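You operate a simulated robot arm through the tools that you are given. There is no shell and no other tool. Be economical: measure what you need, move in short steps, check, and stop when the job is done.

The job below is to be done with a simulated robot arm. You get a single attempt, and the scene is never put back.

Task
Open the narrow drawer, take the squash bottle from the lower basket and put it on the spice worktop, then shut the drawer. Turn the time dial to 1:30. Put the clear glass on the side worktop. Put one of the tea bags from the corner worktop on the sideboard top. Put the white bread in the roasting tin. Open the frosted door, put the turmeric jar on the pot shelf, then shut the door. Turn the fridge dial to 4. Close the larder rack. Put the carton marked "Dishwasher Salt" from the bar top on the spice counter and the carton marked "oat drink" on the stand top. Lift the yellow lid open. Do these in any order. Set down upright: squash bottle, clear glass, turmeric jar, carton. The larder rack goes toward x +1.0, y -0.3, z +0.0 (a direction in the base frame), to its stop.
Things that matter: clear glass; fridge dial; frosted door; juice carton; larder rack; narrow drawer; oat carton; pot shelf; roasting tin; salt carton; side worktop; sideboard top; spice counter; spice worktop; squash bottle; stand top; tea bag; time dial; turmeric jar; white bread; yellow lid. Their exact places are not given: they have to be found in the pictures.

It is judged by the outcome, as a careful person would: the job done as asked, and still so three seconds after it is handed in. It fails if anything else is knocked over, pushed out of place, dropped, spilled or broken. A push-on lid holds only when it is set on centred and level and pressed home; a screw cap is set on level and turned clockwise until tight.

Robot
A 6-joint arm with a two-finger parallel gripper on a trunk, on a base that drives. Base frame: it is fixed to the floor where the robot stands at the start and does not move with it; the origin is under the middle of the robot, x ahead of it, y to its left, z up. Units: mm, degrees, N and s.
Its first joint turns from -166.0 to 166.0 degrees. Places, roughly: clear glass (8x8x11 cm) [400, 1600, 900]; fridge dial [0, -2300, 700]; frosted door [300, -1700, 500]; juice carton, oat carton, salt carton [-1500, -2750, 1000]; larder rack [-400, -3000, 500]; narrow drawer [1000, 0, 400]; pot shelf [600, -1800, 500]; roasting tin (31x22x5 cm) [-1700, -2700, 500]; side worktop (23x60 cm) [1160, 600, 900]; sideboard top [-3400, -200, 800]; spice counter [600, -1800, 900]; spice worktop (15x20 cm) [940, 0, 900]; stand top [-800, 1100, 800]; tea bag [1250, 1000, 1000]; time dial [400, 1600, 1500]; turmeric jar [500, -1750, 1000]; white bread (10x2x11 cm) [1000, -1000, 1000]; yellow lid [-1500, 1200, 600]. Payload 3.43 kg.
The TCP is the grasp point between the finger pads, 34 mm short of the fingertips. In the tool frame z runs along the fingers and y along their closing line. The gripper opens to 128 mm. The fingers are 24 mm wide and 12 mm thick; the gripper's body (48 by 130 mm) begins 96 mm behind the TCP.
Orientation is told as [roll, pitch, yaw] about the base's x, y, z axes, in that order, counted from this pose: with the fingers straight down and closing along the base's y, the tool's x points along the base's -x, its y along +y and its z along -z.

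Tools
- The arm moves only by the tool move_arm. Its argument "steps" is a list of rows, each a list of 3 entries, a list of its own where there are three numbers: the shift along the tool's x, y, z in units of 40 mm (1.0 is 40 mm), then the turn, a rotation vector about the tool's x, y, z in units of 6 degrees (1.0 is 6 degrees), then the opening in per cent of the stroke, from 0 (shut) to 100 (fully open). In form: [[[dx, dy, dz], [wx, wy, wz], claw], ...]. A call has 1 to 10 rows; each row shifts and turns the commanded pose from where the row before left it, along the tool's axes as they then stand. A call with a number of a shift or a turn outside -1 to 1 is refused whole. Rows are played at 5 a second. More than 50 mm and 8.6 degrees between two rows, or a gripper value outside its range, and nothing of the call is played. Where a pose cannot be reached the arm comes as near as it can. A force on the tool above 40 N (or 10 N above the force at the start of the call, whichever is more), or a blocked arm, ends the call early, and 0.2 s more pass. Each finger travels about 153 mm/s and halts on what it meets, pressing with about 28 N; the grip force reading is that of the motor and also rises with nothing between the fingers. The clock runs only during rows and for 0.2 s after the last one: add rows that do not move to give the fingers time. It gives the time, the measured TCP pose, the force on the tool (base axes), the opening and the grip force at its end, in the units of the frame above (readings bear some noise), with the torque about the TCP (base axes, N m) and any sound that the robot's microphone picked up, and new pictures: "views" is both (left out), scene, wrist or none.
- Cameras (640 x 400 px; columns grow to the right, rows downward): "scene" is now at [141.8, 275.3, 1191.5]; the picture's right is [0.67, -0.75, 0.00], its down [-0.47, -0.42, -0.78] and it looks along [0.58, 0.52, -0.63] (base axes); focal length 214 px, centre (320, 200). "wrist" rides on the gripper at [76, -11, -160] in the tool frame; the picture's right is [0.15, 0.99, 0.00], its down [-0.88, 0.13, -0.46] and it looks along [-0.45, 0.07, 0.89] (tool axes); focal length 234 px, centre (320, 200).
- roll_base(legs): drives the robot by 1 to 6 legs, each [ahead, left, turn to the left] in mm, mm and degrees, along the robot's own axes; the way and the turn of a leg run together, so that a leg with both is an arc; at most 1500 mm and 180 degrees a leg. The arm and the cameras ride along, it lands a little off, and it stops where it bumps. It gives what a move gives, and a new picture of the scene camera.
- head_to(pan, tilt): turns the head with the scene camera to pan (to the left, within 143 degrees either way) and tilt (down, from -29 to 69), counted from straight ahead of the robot. It gives what a move gives, and a new picture of the scene camera.
- pixel_to_xyz(camera, pixels): for up to 12 pixels [column, row] of the newest picture of that camera ("zoom" is the newest enlarged one), the place [x, y, z] in the base frame of the surface seen there, good to about 2 mm. It takes no simulated time.
- close_up(camera, box): a new picture of the part [left, top, right, bottom] of that camera's present view, enlarged. It takes no simulated time.
- finish_job(): hands the job in; it is judged then, once.

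Work in short steps. Measure before you move; look again where a grasp or a placing could have gone wrong, and mend it. You have 364 turns and 360 pictures in all, those below and enlarged ones among them. Open the gripper and draw the arm clear of the work before you hand the job in, unless the task says otherwise; then end with one line.

The tools are called after "Call:" as name(argument=value, ...) on one line, values as JSON. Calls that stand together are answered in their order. move_arm: Moves the arm, as the interface text tells. Its arguments: {"type":"object","properties":{"steps":{"type":"array"},"views":{"type":"string","enum":["both","scene","wrist","none"]}},"required":["steps"]} The other tools are called the same way: roll_base (legs) drives the base; head_to (pan, tilt) turns the head that bears the scene camera; pixel_to_xyz (camera, pixels) gives the place of the surface under pixels of a picture; close_up (camera, box) takes an enlarged picture of a part of a camera's view; finish_job () hands the job in.

At the start:

```text
clock: 0.0
ee_pos: [535.5, 423.2, 1000.7]
tcp_rot: [-0.1, -0.1, -0.1]
wrist_force: [0.5, 0.1, 0.3]
torque: [0.0, -0.01, 0.01]
gripper_width: 128.1
grasp_force: 0.1
robot x, y, heading: [1.2, 0.5, 0.3]
head pan, tilt: [41.8, 39.2]
```

scene: 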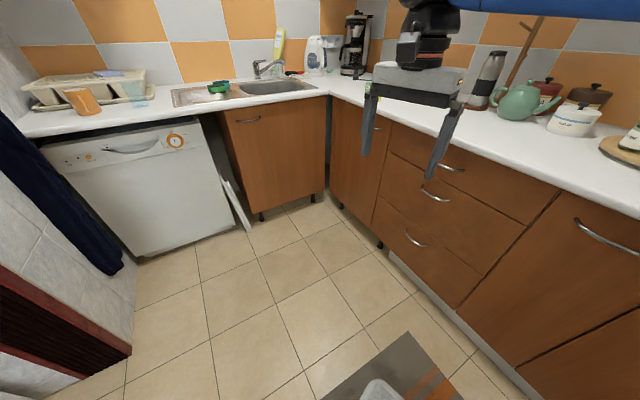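
wrist: 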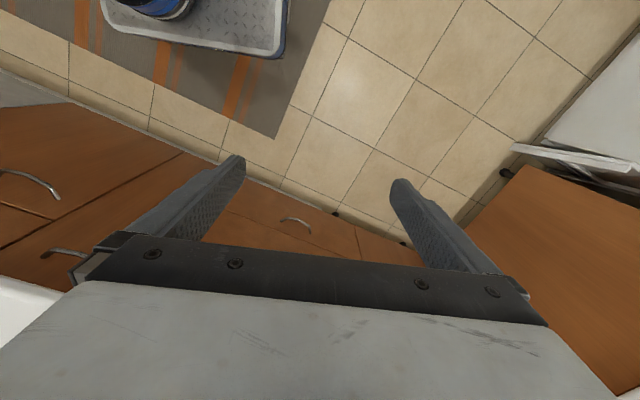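

The scene shows the kitchen corner with dishwasher, sink, and counters. I look around with the head to find the things.

Call:
head_to(pan=0, tilt=30)

Call:
head_to(pan=80, tilt=20)

Call:
head_to(pan=140, tilt=25)

Call:
head_to(pan=-60, tilt=25)

Call:
head_to(pan=-130, tilt=25)

```text
clock: 1.1
ee_pos: [535.3, 422.5, 999.8]
tcp_rot: [0.0, 0.0, 0.0]
wrist_force: [0.6, -0.2, 0.1]
torque: [0.01, -0.03, -0.01]
gripper_width: 127.9
grasp_force: 0.0
robot x, y, heading: [0.7, -1.3, 0.1]
head pan, tilt: [0.0, 30.0]
```

scene: 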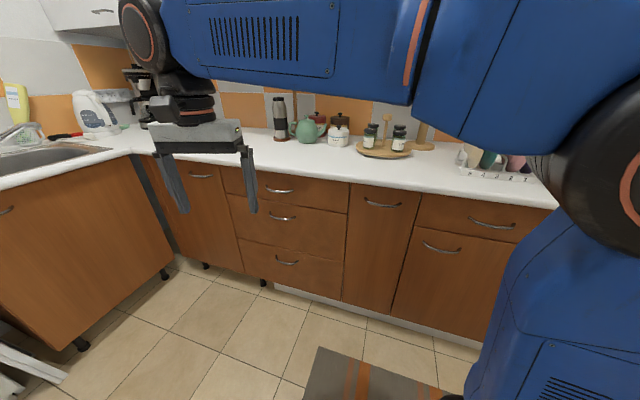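

```text
clock: 2.6
ee_pos: [536.5, 423.1, 999.4]
tcp_rot: [0.0, 0.0, 0.1]
wrist_force: [0.0, 0.5, -0.1]
torque: [-0.02, 0.0, 0.0]
gripper_width: 128.1
grasp_force: 0.0
robot x, y, heading: [-2.2, 2.1, -0.2]
head pan, tilt: [80.0, 20.0]
```

scene: 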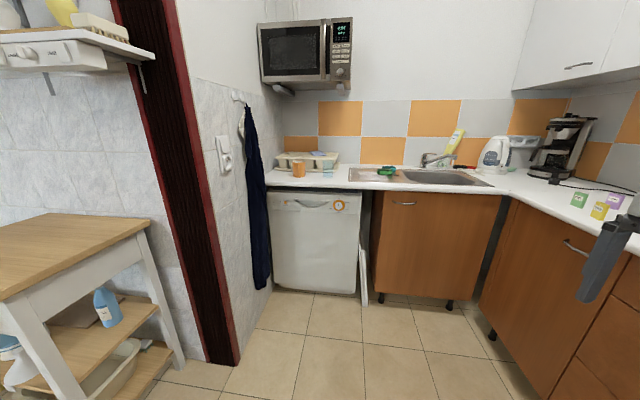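

```text
clock: 3.9
ee_pos: [536.1, 422.8, 1000.7]
tcp_rot: [0.0, 0.0, -0.1]
wrist_force: [-0.5, 0.1, -0.3]
torque: [0.02, -0.03, 0.01]
gripper_width: 128.2
grasp_force: 0.1
robot x, y, heading: [2.3, -2.4, 0.2]
head pan, tilt: [140.0, 25.0]
```

scene: 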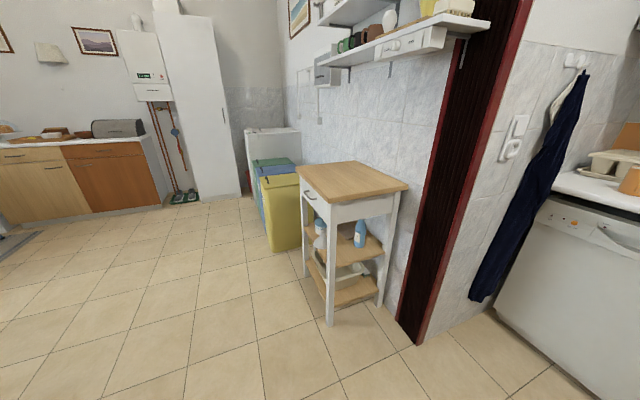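

```text
clock: 6.8
ee_pos: [535.2, 423.3, 999.8]
tcp_rot: [0.1, 0.0, 0.0]
wrist_force: [0.5, 0.0, 0.0]
torque: [0.01, 0.01, -0.03]
gripper_width: 128.3
grasp_force: 0.1
robot x, y, heading: [-0.8, -1.7, -0.2]
head pan, tilt: [-60.0, 25.0]
```

scene: 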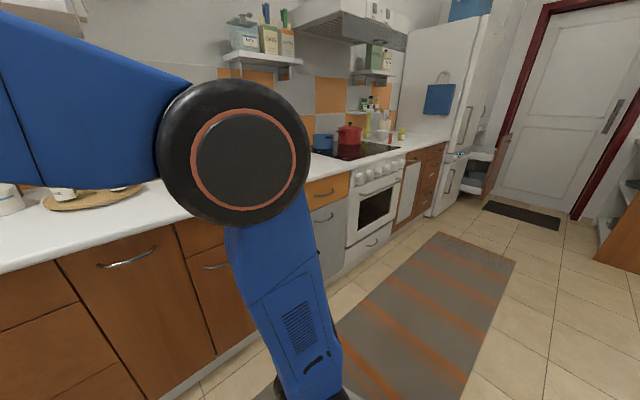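

```text
clock: 8.3
ee_pos: [535.9, 422.5, 999.8]
tcp_rot: [0.0, 0.0, 0.0]
wrist_force: [0.4, 0.6, -0.4]
torque: [-0.02, -0.03, 0.01]
gripper_width: 127.9
grasp_force: 0.1
robot x, y, heading: [2.3, 0.1, 0.3]
head pan, tilt: [-130.0, 25.0]
```

scene: 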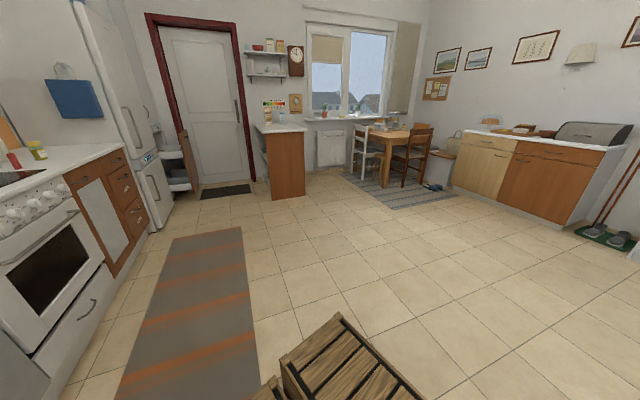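

The narrow cabinet front with handle near (382,203) in the pan-0 picture looks like the narrow drawer. I look there again and measure.

Call:
head_to(pan=0, tilt=35)

Call:
close_up(camera="scene", box=[240, 70, 560, 270])

Call:
pixel_to_xyz(camera="zoom", pixels=[[238, 226], [253, 228], [315, 232], [286, 240], [205, 180], [330, 210], [210, 300], [350, 300], [430, 180], [540, 190], [500, 270], [260, 210]])

```text
clock: 10.4
ee_pos: [535.4, 422.3, 999.3]
tcp_rot: [-0.1, 0.1, 0.0]
wrist_force: [-0.1, 0.1, -0.1]
torque: [-0.05, 0.0, -0.05]
gripper_width: 128.4
grasp_force: 0.1
robot x, y, heading: [2.5, -2.5, 0.1]
head pan, tilt: [0.0, 35.0]
```

scene: 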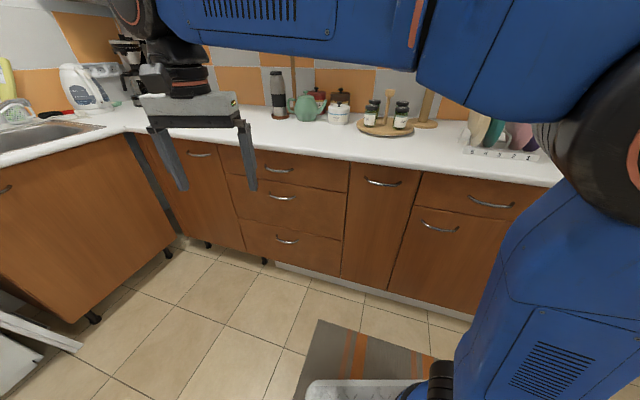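

```text
2.00 times, centred on (400, 170) of scene
```

zoom: 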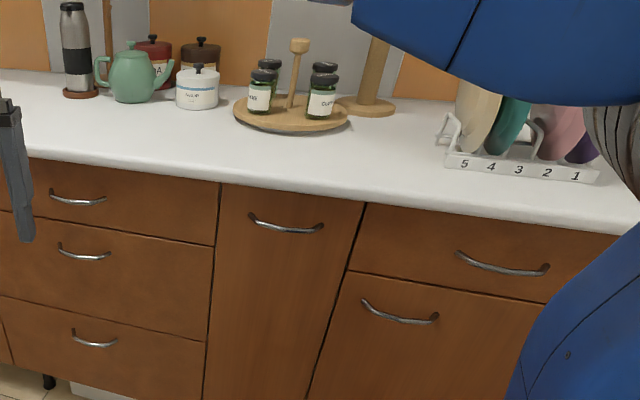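

```text
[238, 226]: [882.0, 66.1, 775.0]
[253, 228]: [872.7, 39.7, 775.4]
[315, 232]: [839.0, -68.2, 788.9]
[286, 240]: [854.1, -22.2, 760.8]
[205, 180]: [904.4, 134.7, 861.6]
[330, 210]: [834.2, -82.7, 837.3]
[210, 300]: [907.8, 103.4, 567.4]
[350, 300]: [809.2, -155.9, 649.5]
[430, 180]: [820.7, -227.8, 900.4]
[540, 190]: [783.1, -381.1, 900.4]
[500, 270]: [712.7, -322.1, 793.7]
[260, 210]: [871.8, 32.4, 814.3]
```

The front face lies obliquely (about 18°). I zoom on the handle and the spice area for precise measurement.

Call:
close_up(camera="scene", box=[340, 90, 440, 200])

```text
3.64 times, centred on (390, 145) of scene
```

zoom: 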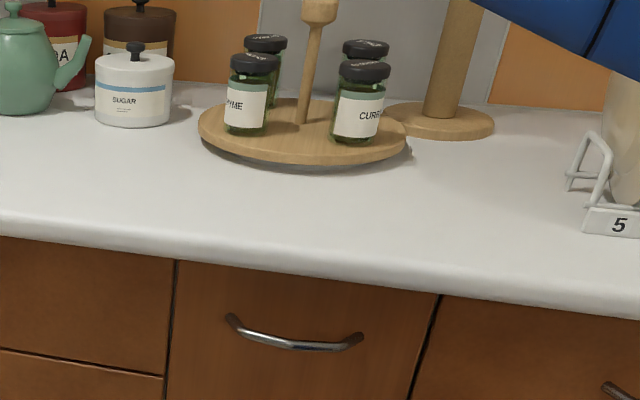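

Call:
pixel_to_xyz(camera="zoom", pixels=[[236, 323], [262, 338], [293, 345], [326, 346], [355, 340], [172, 275], [430, 310], [300, 320], [300, 163], [200, 130], [408, 148], [280, 255]])

```text
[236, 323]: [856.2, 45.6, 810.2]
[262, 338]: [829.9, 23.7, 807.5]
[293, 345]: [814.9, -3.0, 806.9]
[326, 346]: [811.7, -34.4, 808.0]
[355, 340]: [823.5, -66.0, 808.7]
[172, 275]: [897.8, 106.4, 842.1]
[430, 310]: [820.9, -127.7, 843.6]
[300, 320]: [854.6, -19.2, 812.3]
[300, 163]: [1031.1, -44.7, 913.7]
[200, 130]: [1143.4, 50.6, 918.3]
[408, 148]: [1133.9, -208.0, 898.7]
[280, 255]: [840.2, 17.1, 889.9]
```

The handle bar centre is at about (813,-15,807), 40 mm off the front, which runs along (-0.31,-0.95). I turn the tool: yaw 72°, then tilt it to horizontal, facing the drawer front.

Call:
move_arm(steps=[[[0, 0, 0], [0, 0, -1], 60], [[0, 0, 0], [0, 0, -1], 60], [[0, 0, 0], [0, 0, -1], 60], [[0, 0, 0], [0, 0, -1], 60], [[0, 0, 0], [0, 0, -1], 60], [[0, 0, 0], [0, 0, -1], 60], [[0, 0, 0], [0, 0, -1], 60], [[0, 0, 0], [0, 0, -1], 60], [[0, 0, 0], [0, 0, -1], 60], [[0, 0, 0], [0, 0, -1], 60]], views="none")

Call:
move_arm(steps=[[[0, 0, 0], [0, 0, -1], 60], [[0, 0, 0], [0, 0, -0.97], 60], [[0, 0, 0], [1, 0, 0], 60], [[0, 0, 0], [1, 0, 0], 60], [[0, 0, 0], [1, 0, 0], 60], [[0, 0, 0], [1, 0, 0], 60], [[0, 0, 0], [1, 0, 0], 60], [[0, 0, 0], [1, 0, 0], 60], [[0, 0, 0], [1, 0, 0], 60], [[0, 0, 0], [1, 0, 0], 60]], views="none")

Call:
move_arm(steps=[[[0, 0, 0], [1, 0, 0], 60], [[0, 0, 0], [1, 0, 0], 60], [[0, 0, 0], [1, 0, 0], 60], [[0, 0, 0], [1, 0, 0], 60], [[0, 0, 0], [1, 0, 0], 60], [[0, 0, 0], [0, 0, 0], 60]], views="both")

```text
clock: 12.6
ee_pos: [535.3, 422.9, 1000.1]
tcp_rot: [-0.1, 0.1, 60.1]
wrist_force: [-0.5, -0.6, 0.4]
torque: [0.01, 0.01, 0.02]
gripper_width: 76.8
grasp_force: 0.0
robot x, y, heading: [-2.5, 4.4, -0.1]
head pan, tilt: [0.0, 35.0]
```

```text
clock: 14.8
ee_pos: [536.3, 423.1, 999.0]
tcp_rot: [-48.2, 0.0, 71.7]
wrist_force: [-0.4, 0.3, 0.2]
torque: [0.04, 0.02, 0.04]
gripper_width: 76.8
grasp_force: 0.1
robot x, y, heading: [0.6, 1.2, -0.2]
head pan, tilt: [0.0, 35.0]
```

```text
clock: 16.2
ee_pos: [536.7, 422.4, 998.9]
tcp_rot: [-78.0, 0.0, 71.8]
wrist_force: [0.4, -0.5, -0.2]
torque: [0.01, -0.02, 0.01]
gripper_width: 77.0
grasp_force: 0.1
robot x, y, heading: [1.3, 2.1, -0.0]
head pan, tilt: [0.0, 35.0]
```

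scene: 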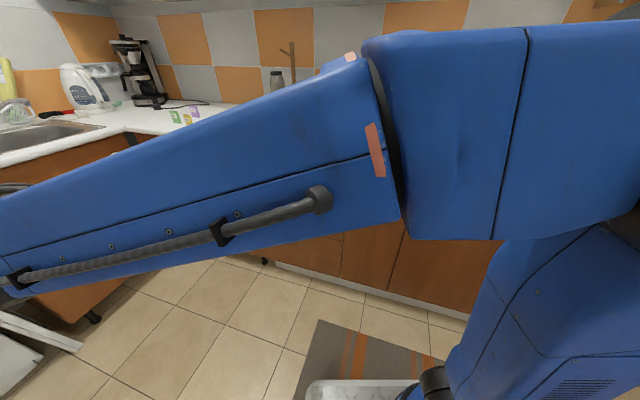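
wrist: 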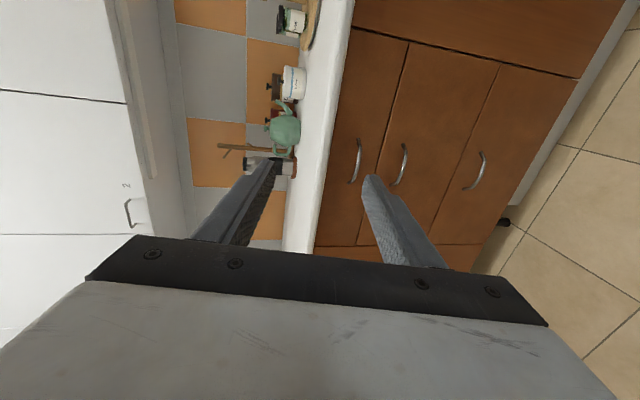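

The tool is now facing the front. I shift the base 150 mm right and bring the TCP to a pose ahead of the handle.

Call:
roll_base(legs=[[0, -150, 0]])

Call:
move_arm(steps=[[[0.465, 0.35, 0.675], [0, 0, 0], 60], [[0.465, 0.35, 0.675], [0, 0, 0], 60], [[0.465, 0.35, 0.675], [0, 0, 0], 60], [[0.465, 0.35, 0.675], [0, 0, 0], 60], [[0.465, 0.35, 0.675], [0, 0, 0], 60], [[0.465, 0.35, 0.675], [0, 0, 0], 60], [[0.465, 0.35, 0.675], [0, 0, 0], 60], [[0.465, 0.35, 0.675], [0, 0, 0], 60], [[0.465, 0.35, 0.675], [0, 0, 0], 60], [[0, 0, 0], [0, 0, 0], 60]])

```text
clock: 17.5
ee_pos: [536.9, 272.5, 999.8]
tcp_rot: [-78.0, 0.0, 71.7]
wrist_force: [0.1, 0.0, 0.0]
torque: [-0.01, -0.01, -0.03]
gripper_width: 76.6
grasp_force: 0.0
robot x, y, heading: [0.8, -145.8, -0.2]
head pan, tilt: [0.0, 35.0]
```

scene: 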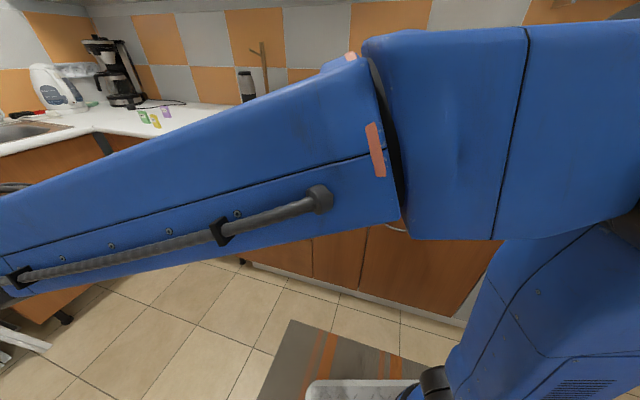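

```text
clock: 19.7
ee_pos: [684.1, 47.0, 826.4]
tcp_rot: [-78.0, 0.0, 71.7]
wrist_force: [0.5, 0.3, 0.0]
torque: [-0.01, 0.02, 0.02]
gripper_width: 77.1
grasp_force: 0.1
robot x, y, heading: [2.6, -147.8, -0.2]
head pan, tilt: [0.0, 35.0]
```

scene: 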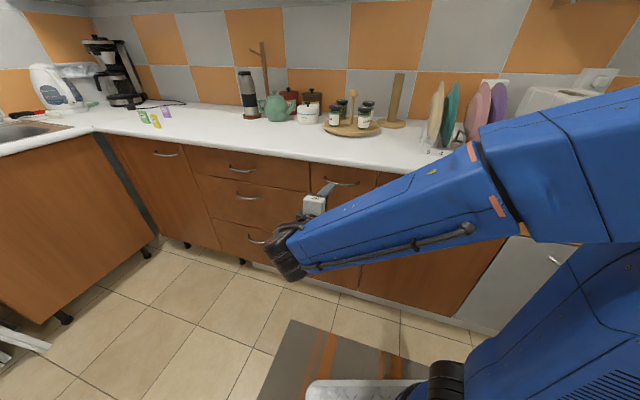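
wrist: 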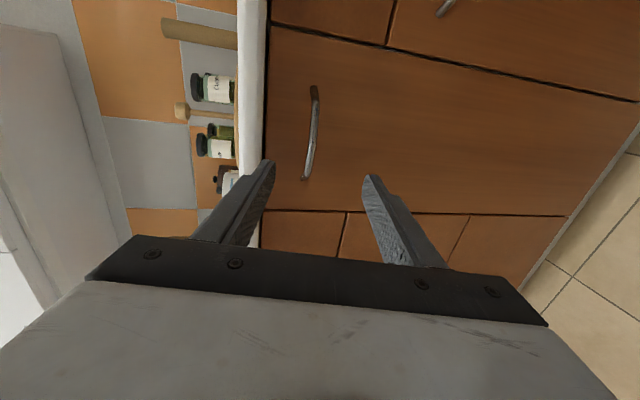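

The wrist view shows the handle at (312,133); I measure its line.

Call:
pixel_to_xyz(camera="wrist", pixels=[[315, 100], [314, 133], [309, 160], [360, 133]])

```text
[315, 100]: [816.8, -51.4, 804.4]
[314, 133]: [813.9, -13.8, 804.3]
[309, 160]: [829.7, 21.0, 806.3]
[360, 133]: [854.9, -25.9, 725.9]
```

I align sideways and advance in tool z so that the bar comes between the fingers, then close.

Call:
move_arm(steps=[[[0.465, -0.215, 0], [0, 0, 0], 60], [[0, 0, 0.85], [0, 0, 0], 60], [[0, 0, 0.85], [0, 0, 0], 60], [[0, 0, 0.85], [0, 0, 0], 60], [[0, 0, 0.85], [0, 0, 0], 60], [[0, 0, 0], [0, 0, 0], 60]], views="wrist")

```text
clock: 21.1
ee_pos: [807.9, -13.5, 806.5]
tcp_rot: [-78.1, 0.0, 71.7]
wrist_force: [-0.6, 0.7, 0.2]
torque: [-0.01, 0.02, -0.01]
gripper_width: 76.7
grasp_force: 0.1
robot x, y, heading: [-0.6, -145.8, -0.3]
head pan, tilt: [0.0, 35.0]
```

wrist: 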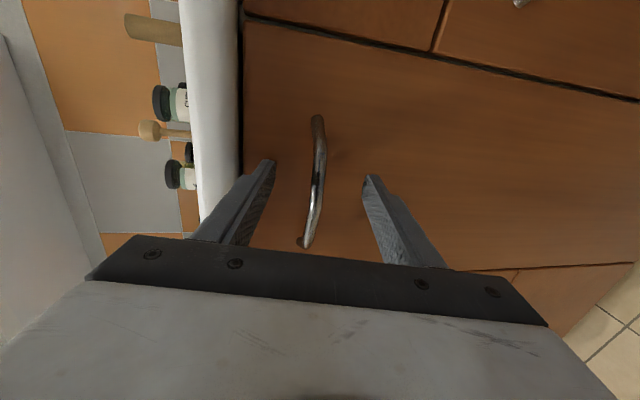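

The bar (318,180) lies between the fingers. Close the gripper and look behind for free floor.

Call:
move_arm(steps=[[[0, 0, 0], [0, 0, 0], 0], [[0, 0, 0], [0, 0, 0], 0], [[0, 0, 0], [0, 0, 0], 0]], views="wrist")

Call:
head_to(pan=-140, tilt=50)

Call:
head_to(pan=140, tilt=50)

```text
clock: 21.9
ee_pos: [808.1, -13.3, 808.7]
tcp_rot: [-78.1, 0.0, 71.7]
wrist_force: [2.6, -0.9, 22.6]
torque: [-0.34, -0.19, -0.15]
gripper_width: 10.7
grasp_force: 44.3
robot x, y, heading: [-1.2, -149.1, 0.0]
head pan, tilt: [0.0, 35.0]
```

wrist: 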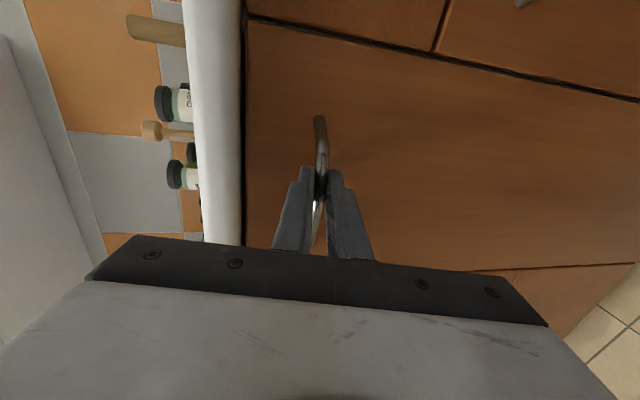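

```text
clock: 24.2
ee_pos: [807.0, -13.4, 808.6]
tcp_rot: [-78.1, -0.1, 71.7]
wrist_force: [5.8, 3.6, 46.8]
torque: [-0.32, -0.48, 0.17]
gripper_width: 11.0
grasp_force: 43.5
robot x, y, heading: [-0.2, -152.1, -0.1]
head pan, tilt: [-140.0, 50.0]
```

scene: 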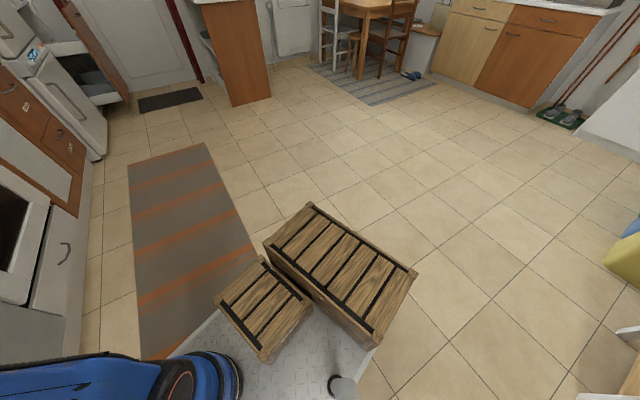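

```text
clock: 28.0
ee_pos: [806.6, -14.3, 809.5]
tcp_rot: [-78.1, -0.1, 71.7]
wrist_force: [5.0, 6.1, 48.5]
torque: [-0.39, -0.5, 0.12]
gripper_width: 10.6
grasp_force: 44.7
robot x, y, heading: [0.1, -147.2, -0.2]
head pan, tilt: [140.0, 50.0]
```

scene: 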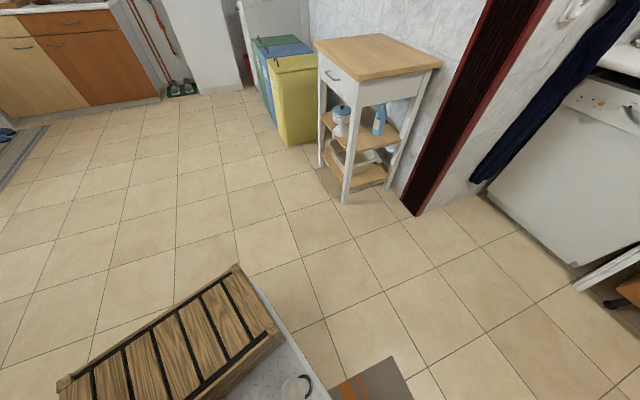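

The crates sit on the robot's own platform, so the floor behind is free. I relieve the upward load (3 mm up) and pull the drawer by rolling the base along its normal.

Call:
move_arm(steps=[[[0, -0.08, 0], [0, 0, 0], 0], [[0, 0, 0], [0, 0, 0], 0]], views="none")

Call:
head_to(pan=15, tilt=45)

Call:
roll_base(legs=[[-237, 78, 0]])

```text
clock: 28.6
ee_pos: [807.3, -12.9, 808.6]
tcp_rot: [-77.8, 0.1, 71.7]
wrist_force: [0.1, 0.8, 13.7]
torque: [0.18, -0.22, 0.93]
gripper_width: 11.0
grasp_force: 44.6
robot x, y, heading: [2.0, -149.7, -0.2]
head pan, tilt: [140.0, 50.0]
```

```text
clock: 30.7
ee_pos: [808.1, -13.9, 809.1]
tcp_rot: [-77.8, 0.1, 71.8]
wrist_force: [-18.4, -10.4, -29.0]
torque: [0.02, 0.37, -0.51]
gripper_width: 10.6
grasp_force: 43.9
robot x, y, heading: [-1.7, -147.3, -0.3]
head pan, tilt: [15.0, 45.0]
```

scene: 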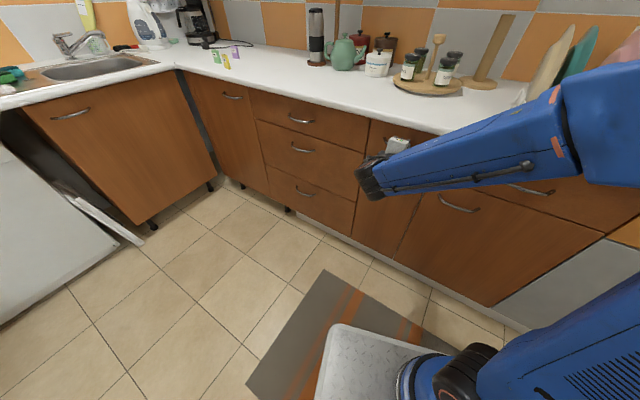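

```text
clock: 32.5
ee_pos: [567.9, 64.2, 808.4]
tcp_rot: [-77.8, 0.2, 71.5]
wrist_force: [3.1, 7.1, -37.2]
torque: [0.25, 0.4, 0.76]
gripper_width: 10.9
grasp_force: 44.5
robot x, y, heading: [-240.2, -71.5, -0.4]
head pan, tilt: [15.0, 45.0]
```

scene: 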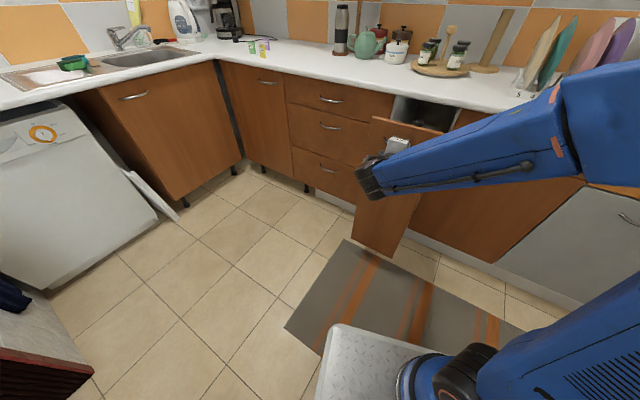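

The drawer comes out. I pull on another ~220 mm.

Call:
roll_base(legs=[[-209, 69, 0]])

```text
clock: 34.1
ee_pos: [387.5, 126.1, 814.2]
tcp_rot: [-78.3, -0.1, 71.6]
wrist_force: [-1.4, 0.9, -0.8]
torque: [-0.26, 0.11, 0.07]
gripper_width: 10.6
grasp_force: 44.3
robot x, y, heading: [-422.0, -5.7, -0.2]
head pan, tilt: [15.0, 45.0]
stopped in leg 1: the force on the tool passed its limit (the readings are from after the stop); the commanded pose is now the measured one
```

scene: 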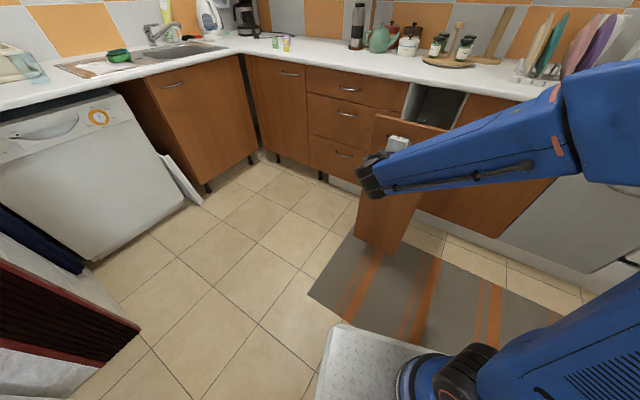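

The drawer reached its stop (about 440 mm). I release and draw back.

Call:
move_arm(steps=[[[0, 0, 0], [0, 0, 0], 60], [[0, 0, 0], [0, 0, 0], 60], [[0, 0, -0.9], [0, 0, 0], 60], [[0, 0, -1], [0, 0, 0], 60], [[0, 0, -1], [0, 0, 0], 60], [[0, 0, -1], [0, 0, 0], 60]], views="wrist")

Call:
roll_base(legs=[[-100, 400, 0]])

```text
clock: 35.5
ee_pos: [242.4, 175.3, 844.6]
tcp_rot: [-78.3, -0.1, 71.6]
wrist_force: [-0.1, 0.2, -0.5]
torque: [0.0, 0.02, 0.01]
gripper_width: 76.6
grasp_force: 0.1
robot x, y, heading: [-423.0, -11.7, -0.4]
head pan, tilt: [15.0, 45.0]
```

wrist: 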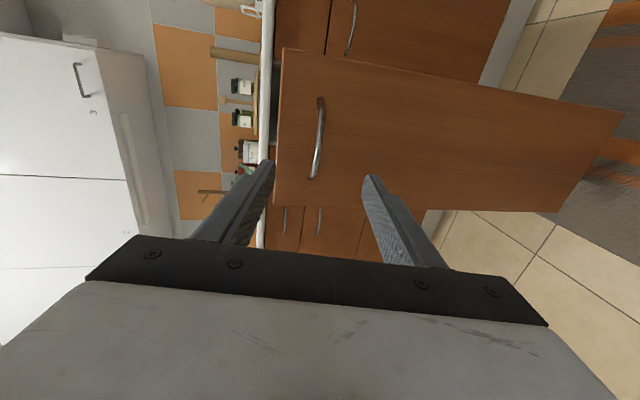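

```text
clock: 38.1
ee_pos: [144.1, 580.0, 844.4]
tcp_rot: [-78.2, -0.1, 71.8]
wrist_force: [0.2, 0.4, -0.3]
torque: [-0.03, -0.02, -0.01]
gripper_width: 76.9
grasp_force: 0.0
robot x, y, heading: [-517.9, 392.2, -0.1]
head pan, tilt: [15.0, 45.0]
```

scene: 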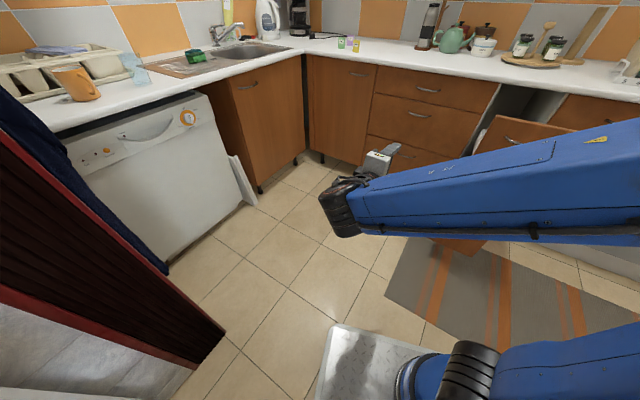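

I drive ahead-left to look at the drawer from its left side.

Call:
roll_base(legs=[[400, 150, 0]])

Call:
head_to(pan=-25, tilt=45)

```text
clock: 40.7
ee_pos: [539.9, 733.1, 845.7]
tcp_rot: [-78.3, -0.1, 72.1]
wrist_force: [-0.3, 0.2, 0.2]
torque: [0.03, 0.0, 0.01]
gripper_width: 76.6
grasp_force: 0.0
robot x, y, heading: [-122.2, 543.6, 0.5]
head pan, tilt: [15.0, 45.0]
```

scene: 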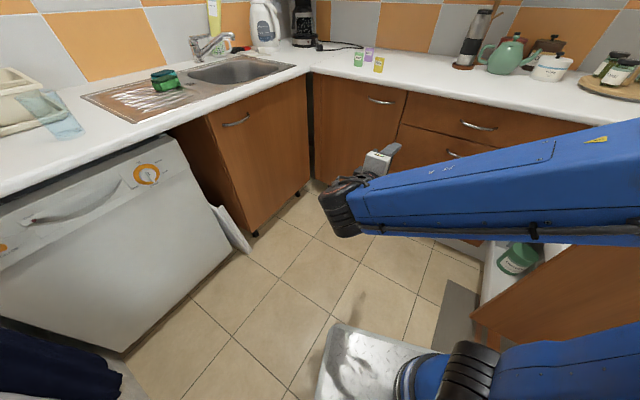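

```text
clock: 41.7
ee_pos: [540.4, 732.5, 843.3]
tcp_rot: [-78.3, -0.1, 72.1]
wrist_force: [0.2, 0.0, 0.0]
torque: [0.01, -0.02, -0.03]
gripper_width: 76.6
grasp_force: 0.0
robot x, y, heading: [-127.1, 545.6, 0.5]
head pan, tilt: [-25.0, 45.0]
```

scene: 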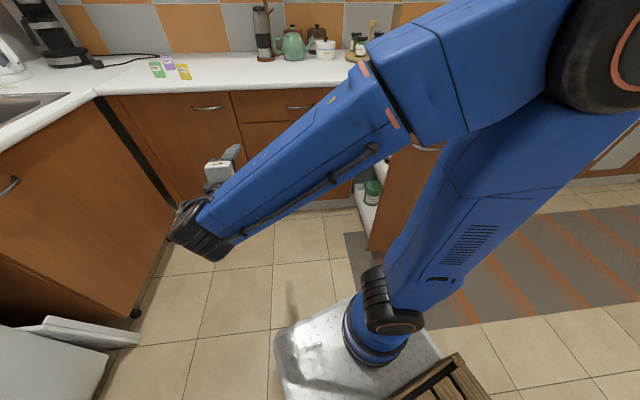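

I see items in the drawer at (372,193). Zoom in and measure.

Call:
close_up(camera="scene", box=[330, 140, 450, 260])

Call:
pixel_to_xyz(camera="scene", pixels=[[371, 186], [371, 202], [368, 215], [395, 200], [380, 172]])

```text
3.33 times, centred on (390, 200) of scene
```

zoom: 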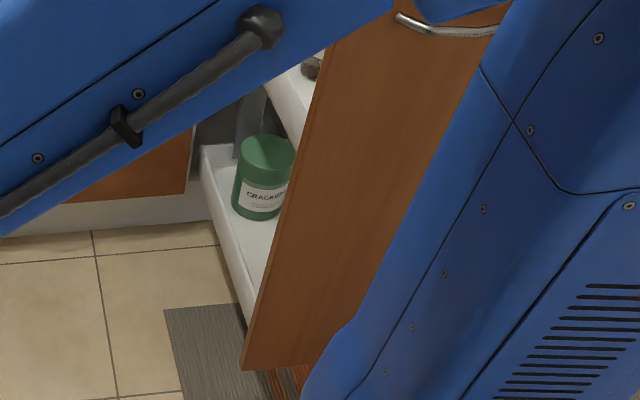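

```text
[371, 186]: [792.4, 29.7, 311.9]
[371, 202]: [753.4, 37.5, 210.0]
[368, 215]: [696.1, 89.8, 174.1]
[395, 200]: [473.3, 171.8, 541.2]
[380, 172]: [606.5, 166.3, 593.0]
```

The lower tray is at z≈174, reachable only from the side. The right side has more room, so I drive around to there, heading 60°.

Call:
roll_base(legs=[[-400, 0, 0], [0, -1400, 0], [0, 0, 60], [250, -480, 0]])

Call:
head_to(pan=0, tilt=40)

```text
clock: 56.1
ee_pos: [201.2, -211.2, 845.2]
tcp_rot: [-78.2, -0.1, 130.4]
wrist_force: [0.6, -0.3, 0.1]
torque: [0.04, 0.03, -0.04]
gripper_width: 76.9
grasp_force: 0.0
robot x, y, heading: [15.3, -875.2, 58.6]
head pan, tilt: [-25.0, 45.0]
```

scene: 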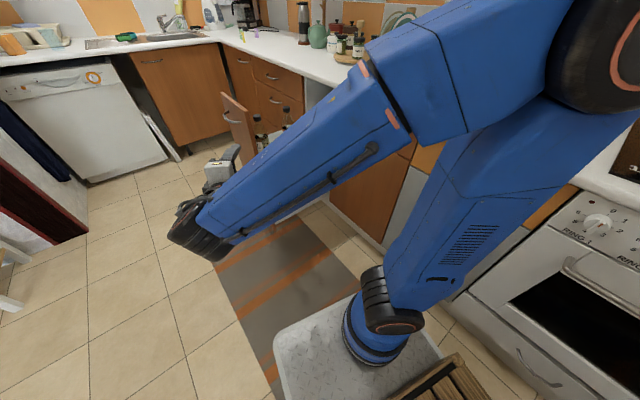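

```text
clock: 57.0
ee_pos: [200.5, -209.9, 844.7]
tcp_rot: [-78.2, 0.0, 130.4]
wrist_force: [0.6, 1.0, 0.9]
torque: [0.01, -0.01, 0.03]
gripper_width: 77.0
grasp_force: 0.0
robot x, y, heading: [16.2, -878.1, 58.6]
head pan, tilt: [0.0, 40.0]
```

scene: 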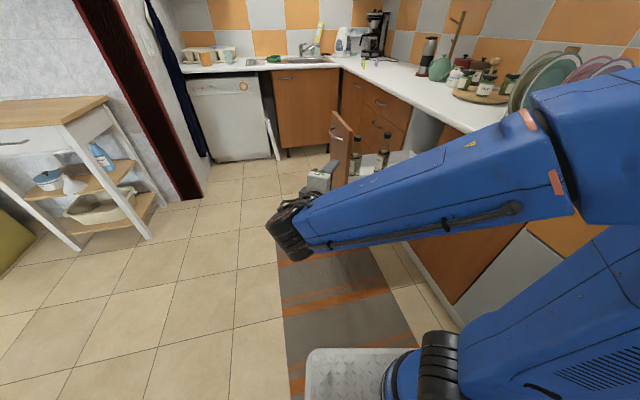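

The drawer is open in front of me. I bring the tool nearer, lower and yaw it toward the drawer's right side to see its contents with the wrist camera.

Call:
move_arm(steps=[[[0.44, 0.52, 0.565], [0, 0, 0], 60], [[0.44, 0.52, 0.565], [0, 0, 0], 60], [[0.44, 0.52, 0.565], [0, 0, 0], 60], [[0.44, 0.52, 0.565], [0, 0, 0], 60], [[0.44, 0.52, 0.565], [0, 0, 0], 60], [[0.44, 0.52, 0.565], [0, 0, 0], 60], [[0.44, 0.52, 0.0], [0, 0, 0], 60], [[0.44, 0.52, 0], [0, 0, 0], 60], [[0, 0, 0], [0, -0.978, -0.208], 60], [[0, 0, 0], [0, -0.978, -0.208], 60]], views="none")

Call:
move_arm(steps=[[[0, 0, 0], [0, -0.978, -0.208], 60], [[0, 0, 0], [0, -0.978, -0.208], 60], [[0, 0, 0], [0, -0.978, -0.208], 60], [[0, 0, 0], [0, 0, 0], 60]], views="both")

```text
clock: 59.2
ee_pos: [343.4, -126.6, 717.8]
tcp_rot: [-78.2, 0.0, 142.4]
wrist_force: [-0.3, 0.2, -0.1]
torque: [-0.02, -0.02, -0.01]
gripper_width: 76.8
grasp_force: 0.0
out of reach, approached as far as the arm can: row 4, 5, 6, 7, 8, 9, 10
robot x, y, heading: [10.3, -873.6, 58.6]
head pan, tilt: [0.0, 40.0]
```

```text
clock: 60.2
ee_pos: [344.5, -99.4, 732.2]
tcp_rot: [-78.2, 0.1, 160.2]
wrist_force: [0.1, -0.5, 0.1]
torque: [0.03, 0.03, 0.02]
gripper_width: 76.8
grasp_force: 0.1
out of reach, approached as far as the arm can: row 1, 2, 3
robot x, y, heading: [11.3, -872.5, 58.6]
head pan, tilt: [0.0, 40.0]
```

scene: 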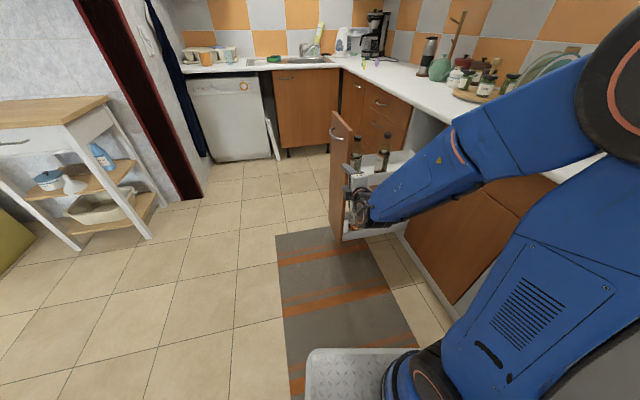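
wrist: 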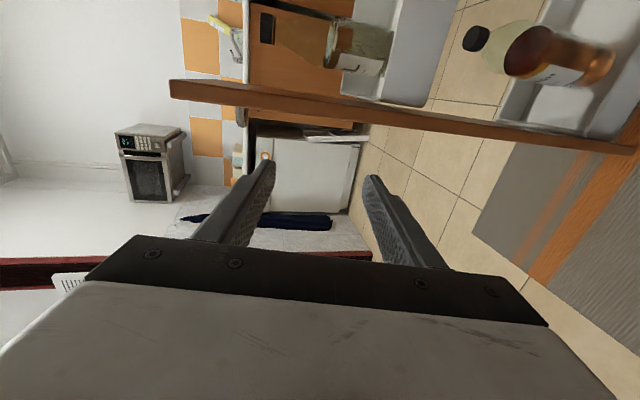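

The squash bottle shows at (475–610, 40–70) in the wrist view on the lower tray. I measure it and the upper tray.

Call:
pixel_to_xyz(camera="wrist", pixels=[[478, 38], [510, 45], [530, 55], [560, 60], [590, 65], [612, 55], [560, 110], [430, 50], [420, 100], [545, 75], [335, 110], [470, 110]])

Call:
close_up(camera="wrist", box=[320, 0, 640, 160])

```text
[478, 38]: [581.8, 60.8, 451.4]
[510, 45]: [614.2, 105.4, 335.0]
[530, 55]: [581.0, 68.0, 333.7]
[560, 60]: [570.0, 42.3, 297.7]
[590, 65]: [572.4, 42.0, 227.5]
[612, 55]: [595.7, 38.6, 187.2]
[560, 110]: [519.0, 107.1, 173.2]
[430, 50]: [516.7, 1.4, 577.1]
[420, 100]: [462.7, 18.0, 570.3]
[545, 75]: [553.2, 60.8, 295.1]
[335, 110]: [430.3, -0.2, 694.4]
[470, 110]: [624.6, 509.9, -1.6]
```

```text
2.00 times, centred on (480, 80) of wrist
```

zoom: 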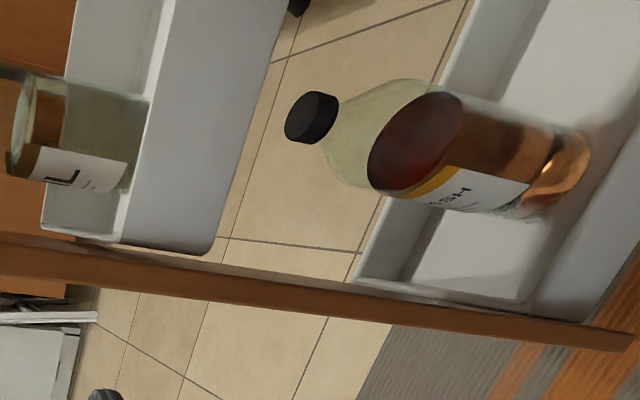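

Call:
pixel_to_xyz(camera="zoom", pixels=[[210, 240], [275, 50], [235, 160], [150, 210], [590, 270], [540, 300], [615, 180], [305, 100], [318, 130], [400, 130], [420, 190], [395, 90]])

```text
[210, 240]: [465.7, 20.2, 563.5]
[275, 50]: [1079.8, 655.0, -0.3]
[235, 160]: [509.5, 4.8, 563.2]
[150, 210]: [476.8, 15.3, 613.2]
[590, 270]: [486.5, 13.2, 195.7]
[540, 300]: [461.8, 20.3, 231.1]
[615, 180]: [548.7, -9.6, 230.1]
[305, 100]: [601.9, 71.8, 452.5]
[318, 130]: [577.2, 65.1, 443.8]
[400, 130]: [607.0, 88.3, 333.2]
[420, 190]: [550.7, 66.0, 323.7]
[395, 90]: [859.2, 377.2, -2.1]
```

The bottle axis is about (587,77), radius 38, top at 455; the upper tray's bottom is at 563 and the rim at 231, so I must take it sideways with a near-horizontal tool. I roll the tool by -90° so the fingers close horizontally, raising it a bit first.

Call:
move_arm(steps=[[[0, -1, 0], [0, 0, 0], 100], [[0, -1, 0], [0, 0, 0], 100], [[0, 0, 0], [0, 0, -1], 100], [[0, 0, 0], [0, 0, -1], 100], [[0, 0, 0], [0, 0, -1], 100], [[0, 0, 0], [0, 0, -1], 100], [[0, 0, 0], [0, 0, -1], 100], [[0, 0, 0], [0, 0, -1], 100], [[0, 0, 0], [0, 0, -1], 100], [[0, 0, 0], [0, 0, -1], 100]], views="none")

Call:
move_arm(steps=[[[0, 0, 0], [0, 0, -1], 100], [[0, 0, 0], [0, 0, -1], 100], [[0, 0, 0], [0, 0, -1], 100], [[0, 0, 0], [0, 0, -1], 100], [[0, 0, 0], [0, 0, -1], 100], [[0, 0, 0], [0, 0, -1], 100], [[0, 0, 0], [0, 0, -1], 100], [[0, 0, 0], [0, 0, 0], 100]], views="both")

```text
clock: 62.4
ee_pos: [350.9, -84.6, 809.5]
tcp_rot: [-72.8, 47.0, 173.1]
wrist_force: [1.0, 0.3, 0.3]
torque: [0.03, 0.05, 0.0]
gripper_width: 127.9
grasp_force: 0.1
robot x, y, heading: [14.2, -877.5, 58.6]
head pan, tilt: [0.0, 40.0]
```

```text
clock: 64.2
ee_pos: [349.9, -85.2, 810.5]
tcp_rot: [0.6, 78.3, -108.9]
wrist_force: [-0.2, 0.0, 0.2]
torque: [-0.02, -0.02, 0.02]
gripper_width: 127.8
grasp_force: 0.1
robot x, y, heading: [13.6, -876.1, 58.6]
head pan, tilt: [0.0, 40.0]
```

scene: 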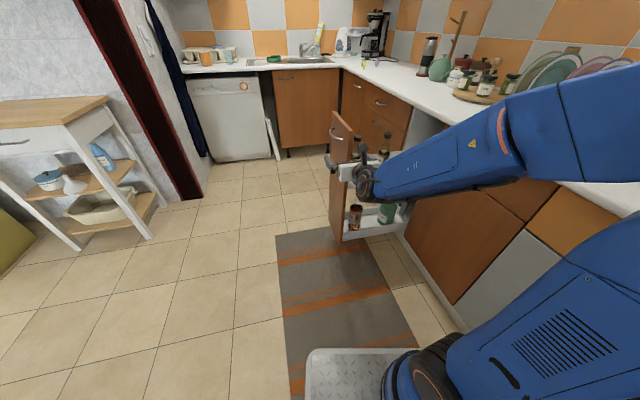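
wrist: 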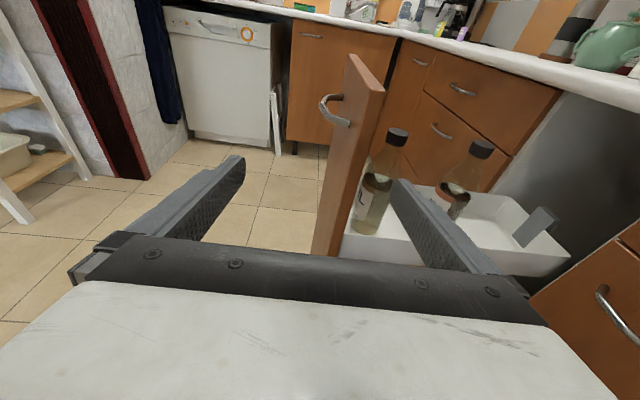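

The gripper now closes horizontally. I shift right past the panel edge and descend toward z≈300, 200 mm out from the bottle.

Call:
move_arm(steps=[[[-0.4, 0.875, 0], [0, 0, 0], 100], [[-0.4, 0.875, 0], [0, 0, 0], 100], [[-0.4, 0.875, 0], [0, 0, 0], 100], [[-0.4, 0.875, 0], [0, 0, 0], 100], [[-0.4, 0.875, 0], [0, 0, 0], 100], [[-0.95, 0, 0.25], [0, 0, 0], 100], [[-0.95, 0, 0.25], [0, 0, 0], 100], [[-0.95, 0, 0.25], [0, 0, 0], 100], [[-0.95, 0, 0.25], [0, 0, 0], 100], [[-0.95, 0, 0.25], [0, 0, 0], 100]], views="none")

Call:
move_arm(steps=[[[-0.95, 0, 0.25], [0, 0, 0], 100], [[-0.95, 0, 0.25], [0, 0, 0], 100], [[-0.95, 0, 0.25], [0, 0, 0], 100], [[-0.95, 0, 0.25], [0, 0, 0], 100], [[-0.95, 0, 0.25], [0, 0, 0], 100]], views="both")

```text
clock: 66.4
ee_pos: [332.1, -55.4, 598.2]
tcp_rot: [0.8, 78.3, -109.3]
wrist_force: [0.0, 0.0, 0.1]
torque: [-0.01, 0.02, 0.0]
gripper_width: 128.0
grasp_force: 0.1
out of reach, approached as far as the arm can: row 1, 2, 3, 4, 5, 6, 7, 8, 9, 10
robot x, y, heading: [11.6, -875.6, 58.8]
head pan, tilt: [0.0, 40.0]
```

```text
clock: 67.6
ee_pos: [324.4, -47.6, 401.6]
tcp_rot: [0.9, 78.3, -109.2]
wrist_force: [0.5, -1.1, -0.5]
torque: [-0.03, 0.0, -0.01]
gripper_width: 127.8
grasp_force: 0.0
out of reach, approached as far as the arm can: row 1, 2, 4
robot x, y, heading: [11.1, -876.4, 58.6]
head pan, tilt: [0.0, 40.0]
```

scene: 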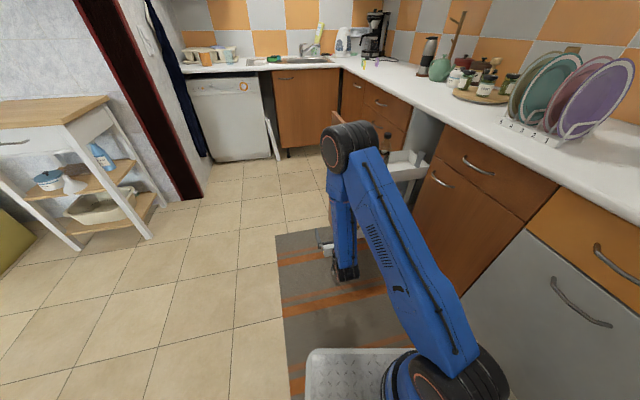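
wrist: 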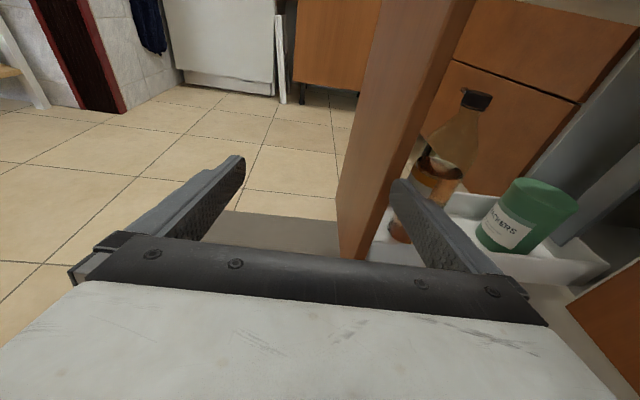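

The arm now hangs with the forearm down. I descend further 115 mm and then shift the base right to line up with the bottle.

Call:
move_arm(steps=[[[-0.9, 0, 0.0], [0, 0, 0], 100], [[-0.9, 0, 0], [0, 0, 0], 100], [[-0.9, 0, 0], [0, 0, 0], 100], [[0, 0, 0], [0, 0, 0], 100]], views="none")

Call:
roll_base(legs=[[50, -195, 0]])

```text
clock: 68.6
ee_pos: [316.6, -68.8, 296.8]
tcp_rot: [0.4, 78.3, -109.2]
wrist_force: [1.0, -0.5, -1.0]
torque: [-0.02, -0.01, 0.0]
gripper_width: 128.1
grasp_force: 0.0
robot x, y, heading: [9.8, -875.8, 58.6]
head pan, tilt: [0.0, 40.0]
```

```text
clock: 70.3
ee_pos: [477.6, -122.7, 297.2]
tcp_rot: [0.4, 78.3, -108.2]
wrist_force: [0.3, -0.5, 0.3]
torque: [0.03, 0.02, 0.0]
gripper_width: 128.3
grasp_force: 0.0
robot x, y, heading: [187.6, -932.1, 59.3]
head pan, tilt: [0.0, 40.0]
stopped in leg 1: the robot was blocked; the commanded pose is now the measured one
```

scene: 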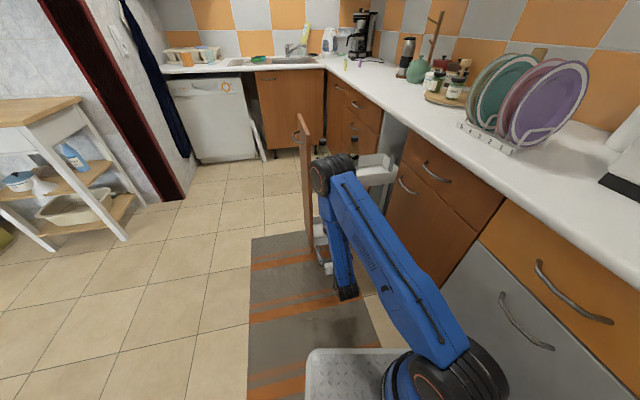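

The base was blocked. I check where elbow, trays and panel are.

Call:
pixel_to_xyz(camera="scene", pixels=[[352, 172], [320, 175], [365, 178], [345, 290], [302, 150], [312, 260], [375, 170], [470, 330], [415, 355], [322, 143], [450, 240]])

Call:
close_up(camera="scene", box=[270, 110, 430, 310])

Call:
head_to(pan=-60, tilt=60)

```text
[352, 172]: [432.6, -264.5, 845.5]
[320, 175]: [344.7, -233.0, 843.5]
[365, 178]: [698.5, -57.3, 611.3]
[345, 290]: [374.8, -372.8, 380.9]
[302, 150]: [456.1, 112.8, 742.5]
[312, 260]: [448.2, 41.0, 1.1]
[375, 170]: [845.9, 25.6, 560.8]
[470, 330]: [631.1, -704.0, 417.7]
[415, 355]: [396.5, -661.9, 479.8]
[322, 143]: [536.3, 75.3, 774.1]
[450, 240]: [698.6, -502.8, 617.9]
```

```text
2.00 times, centred on (350, 210) of scene
```

zoom: 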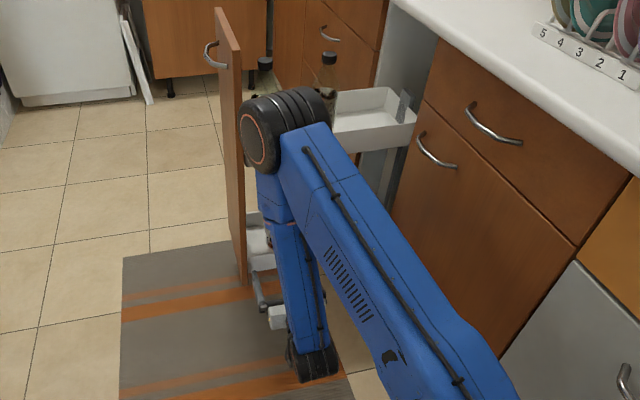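

```text
clock: 71.6
ee_pos: [476.9, -121.1, 297.7]
tcp_rot: [0.4, 78.3, -108.2]
wrist_force: [-0.2, 0.0, -0.3]
torque: [-0.02, -0.01, 0.01]
gripper_width: 127.9
grasp_force: 0.0
robot x, y, heading: [186.3, -932.0, 59.4]
head pan, tilt: [-60.0, 60.0]
```

scene: 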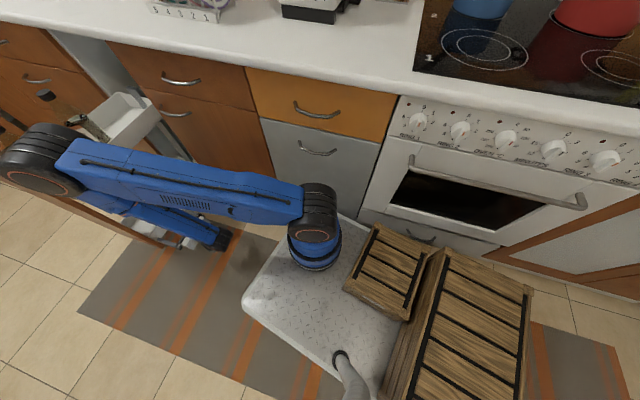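

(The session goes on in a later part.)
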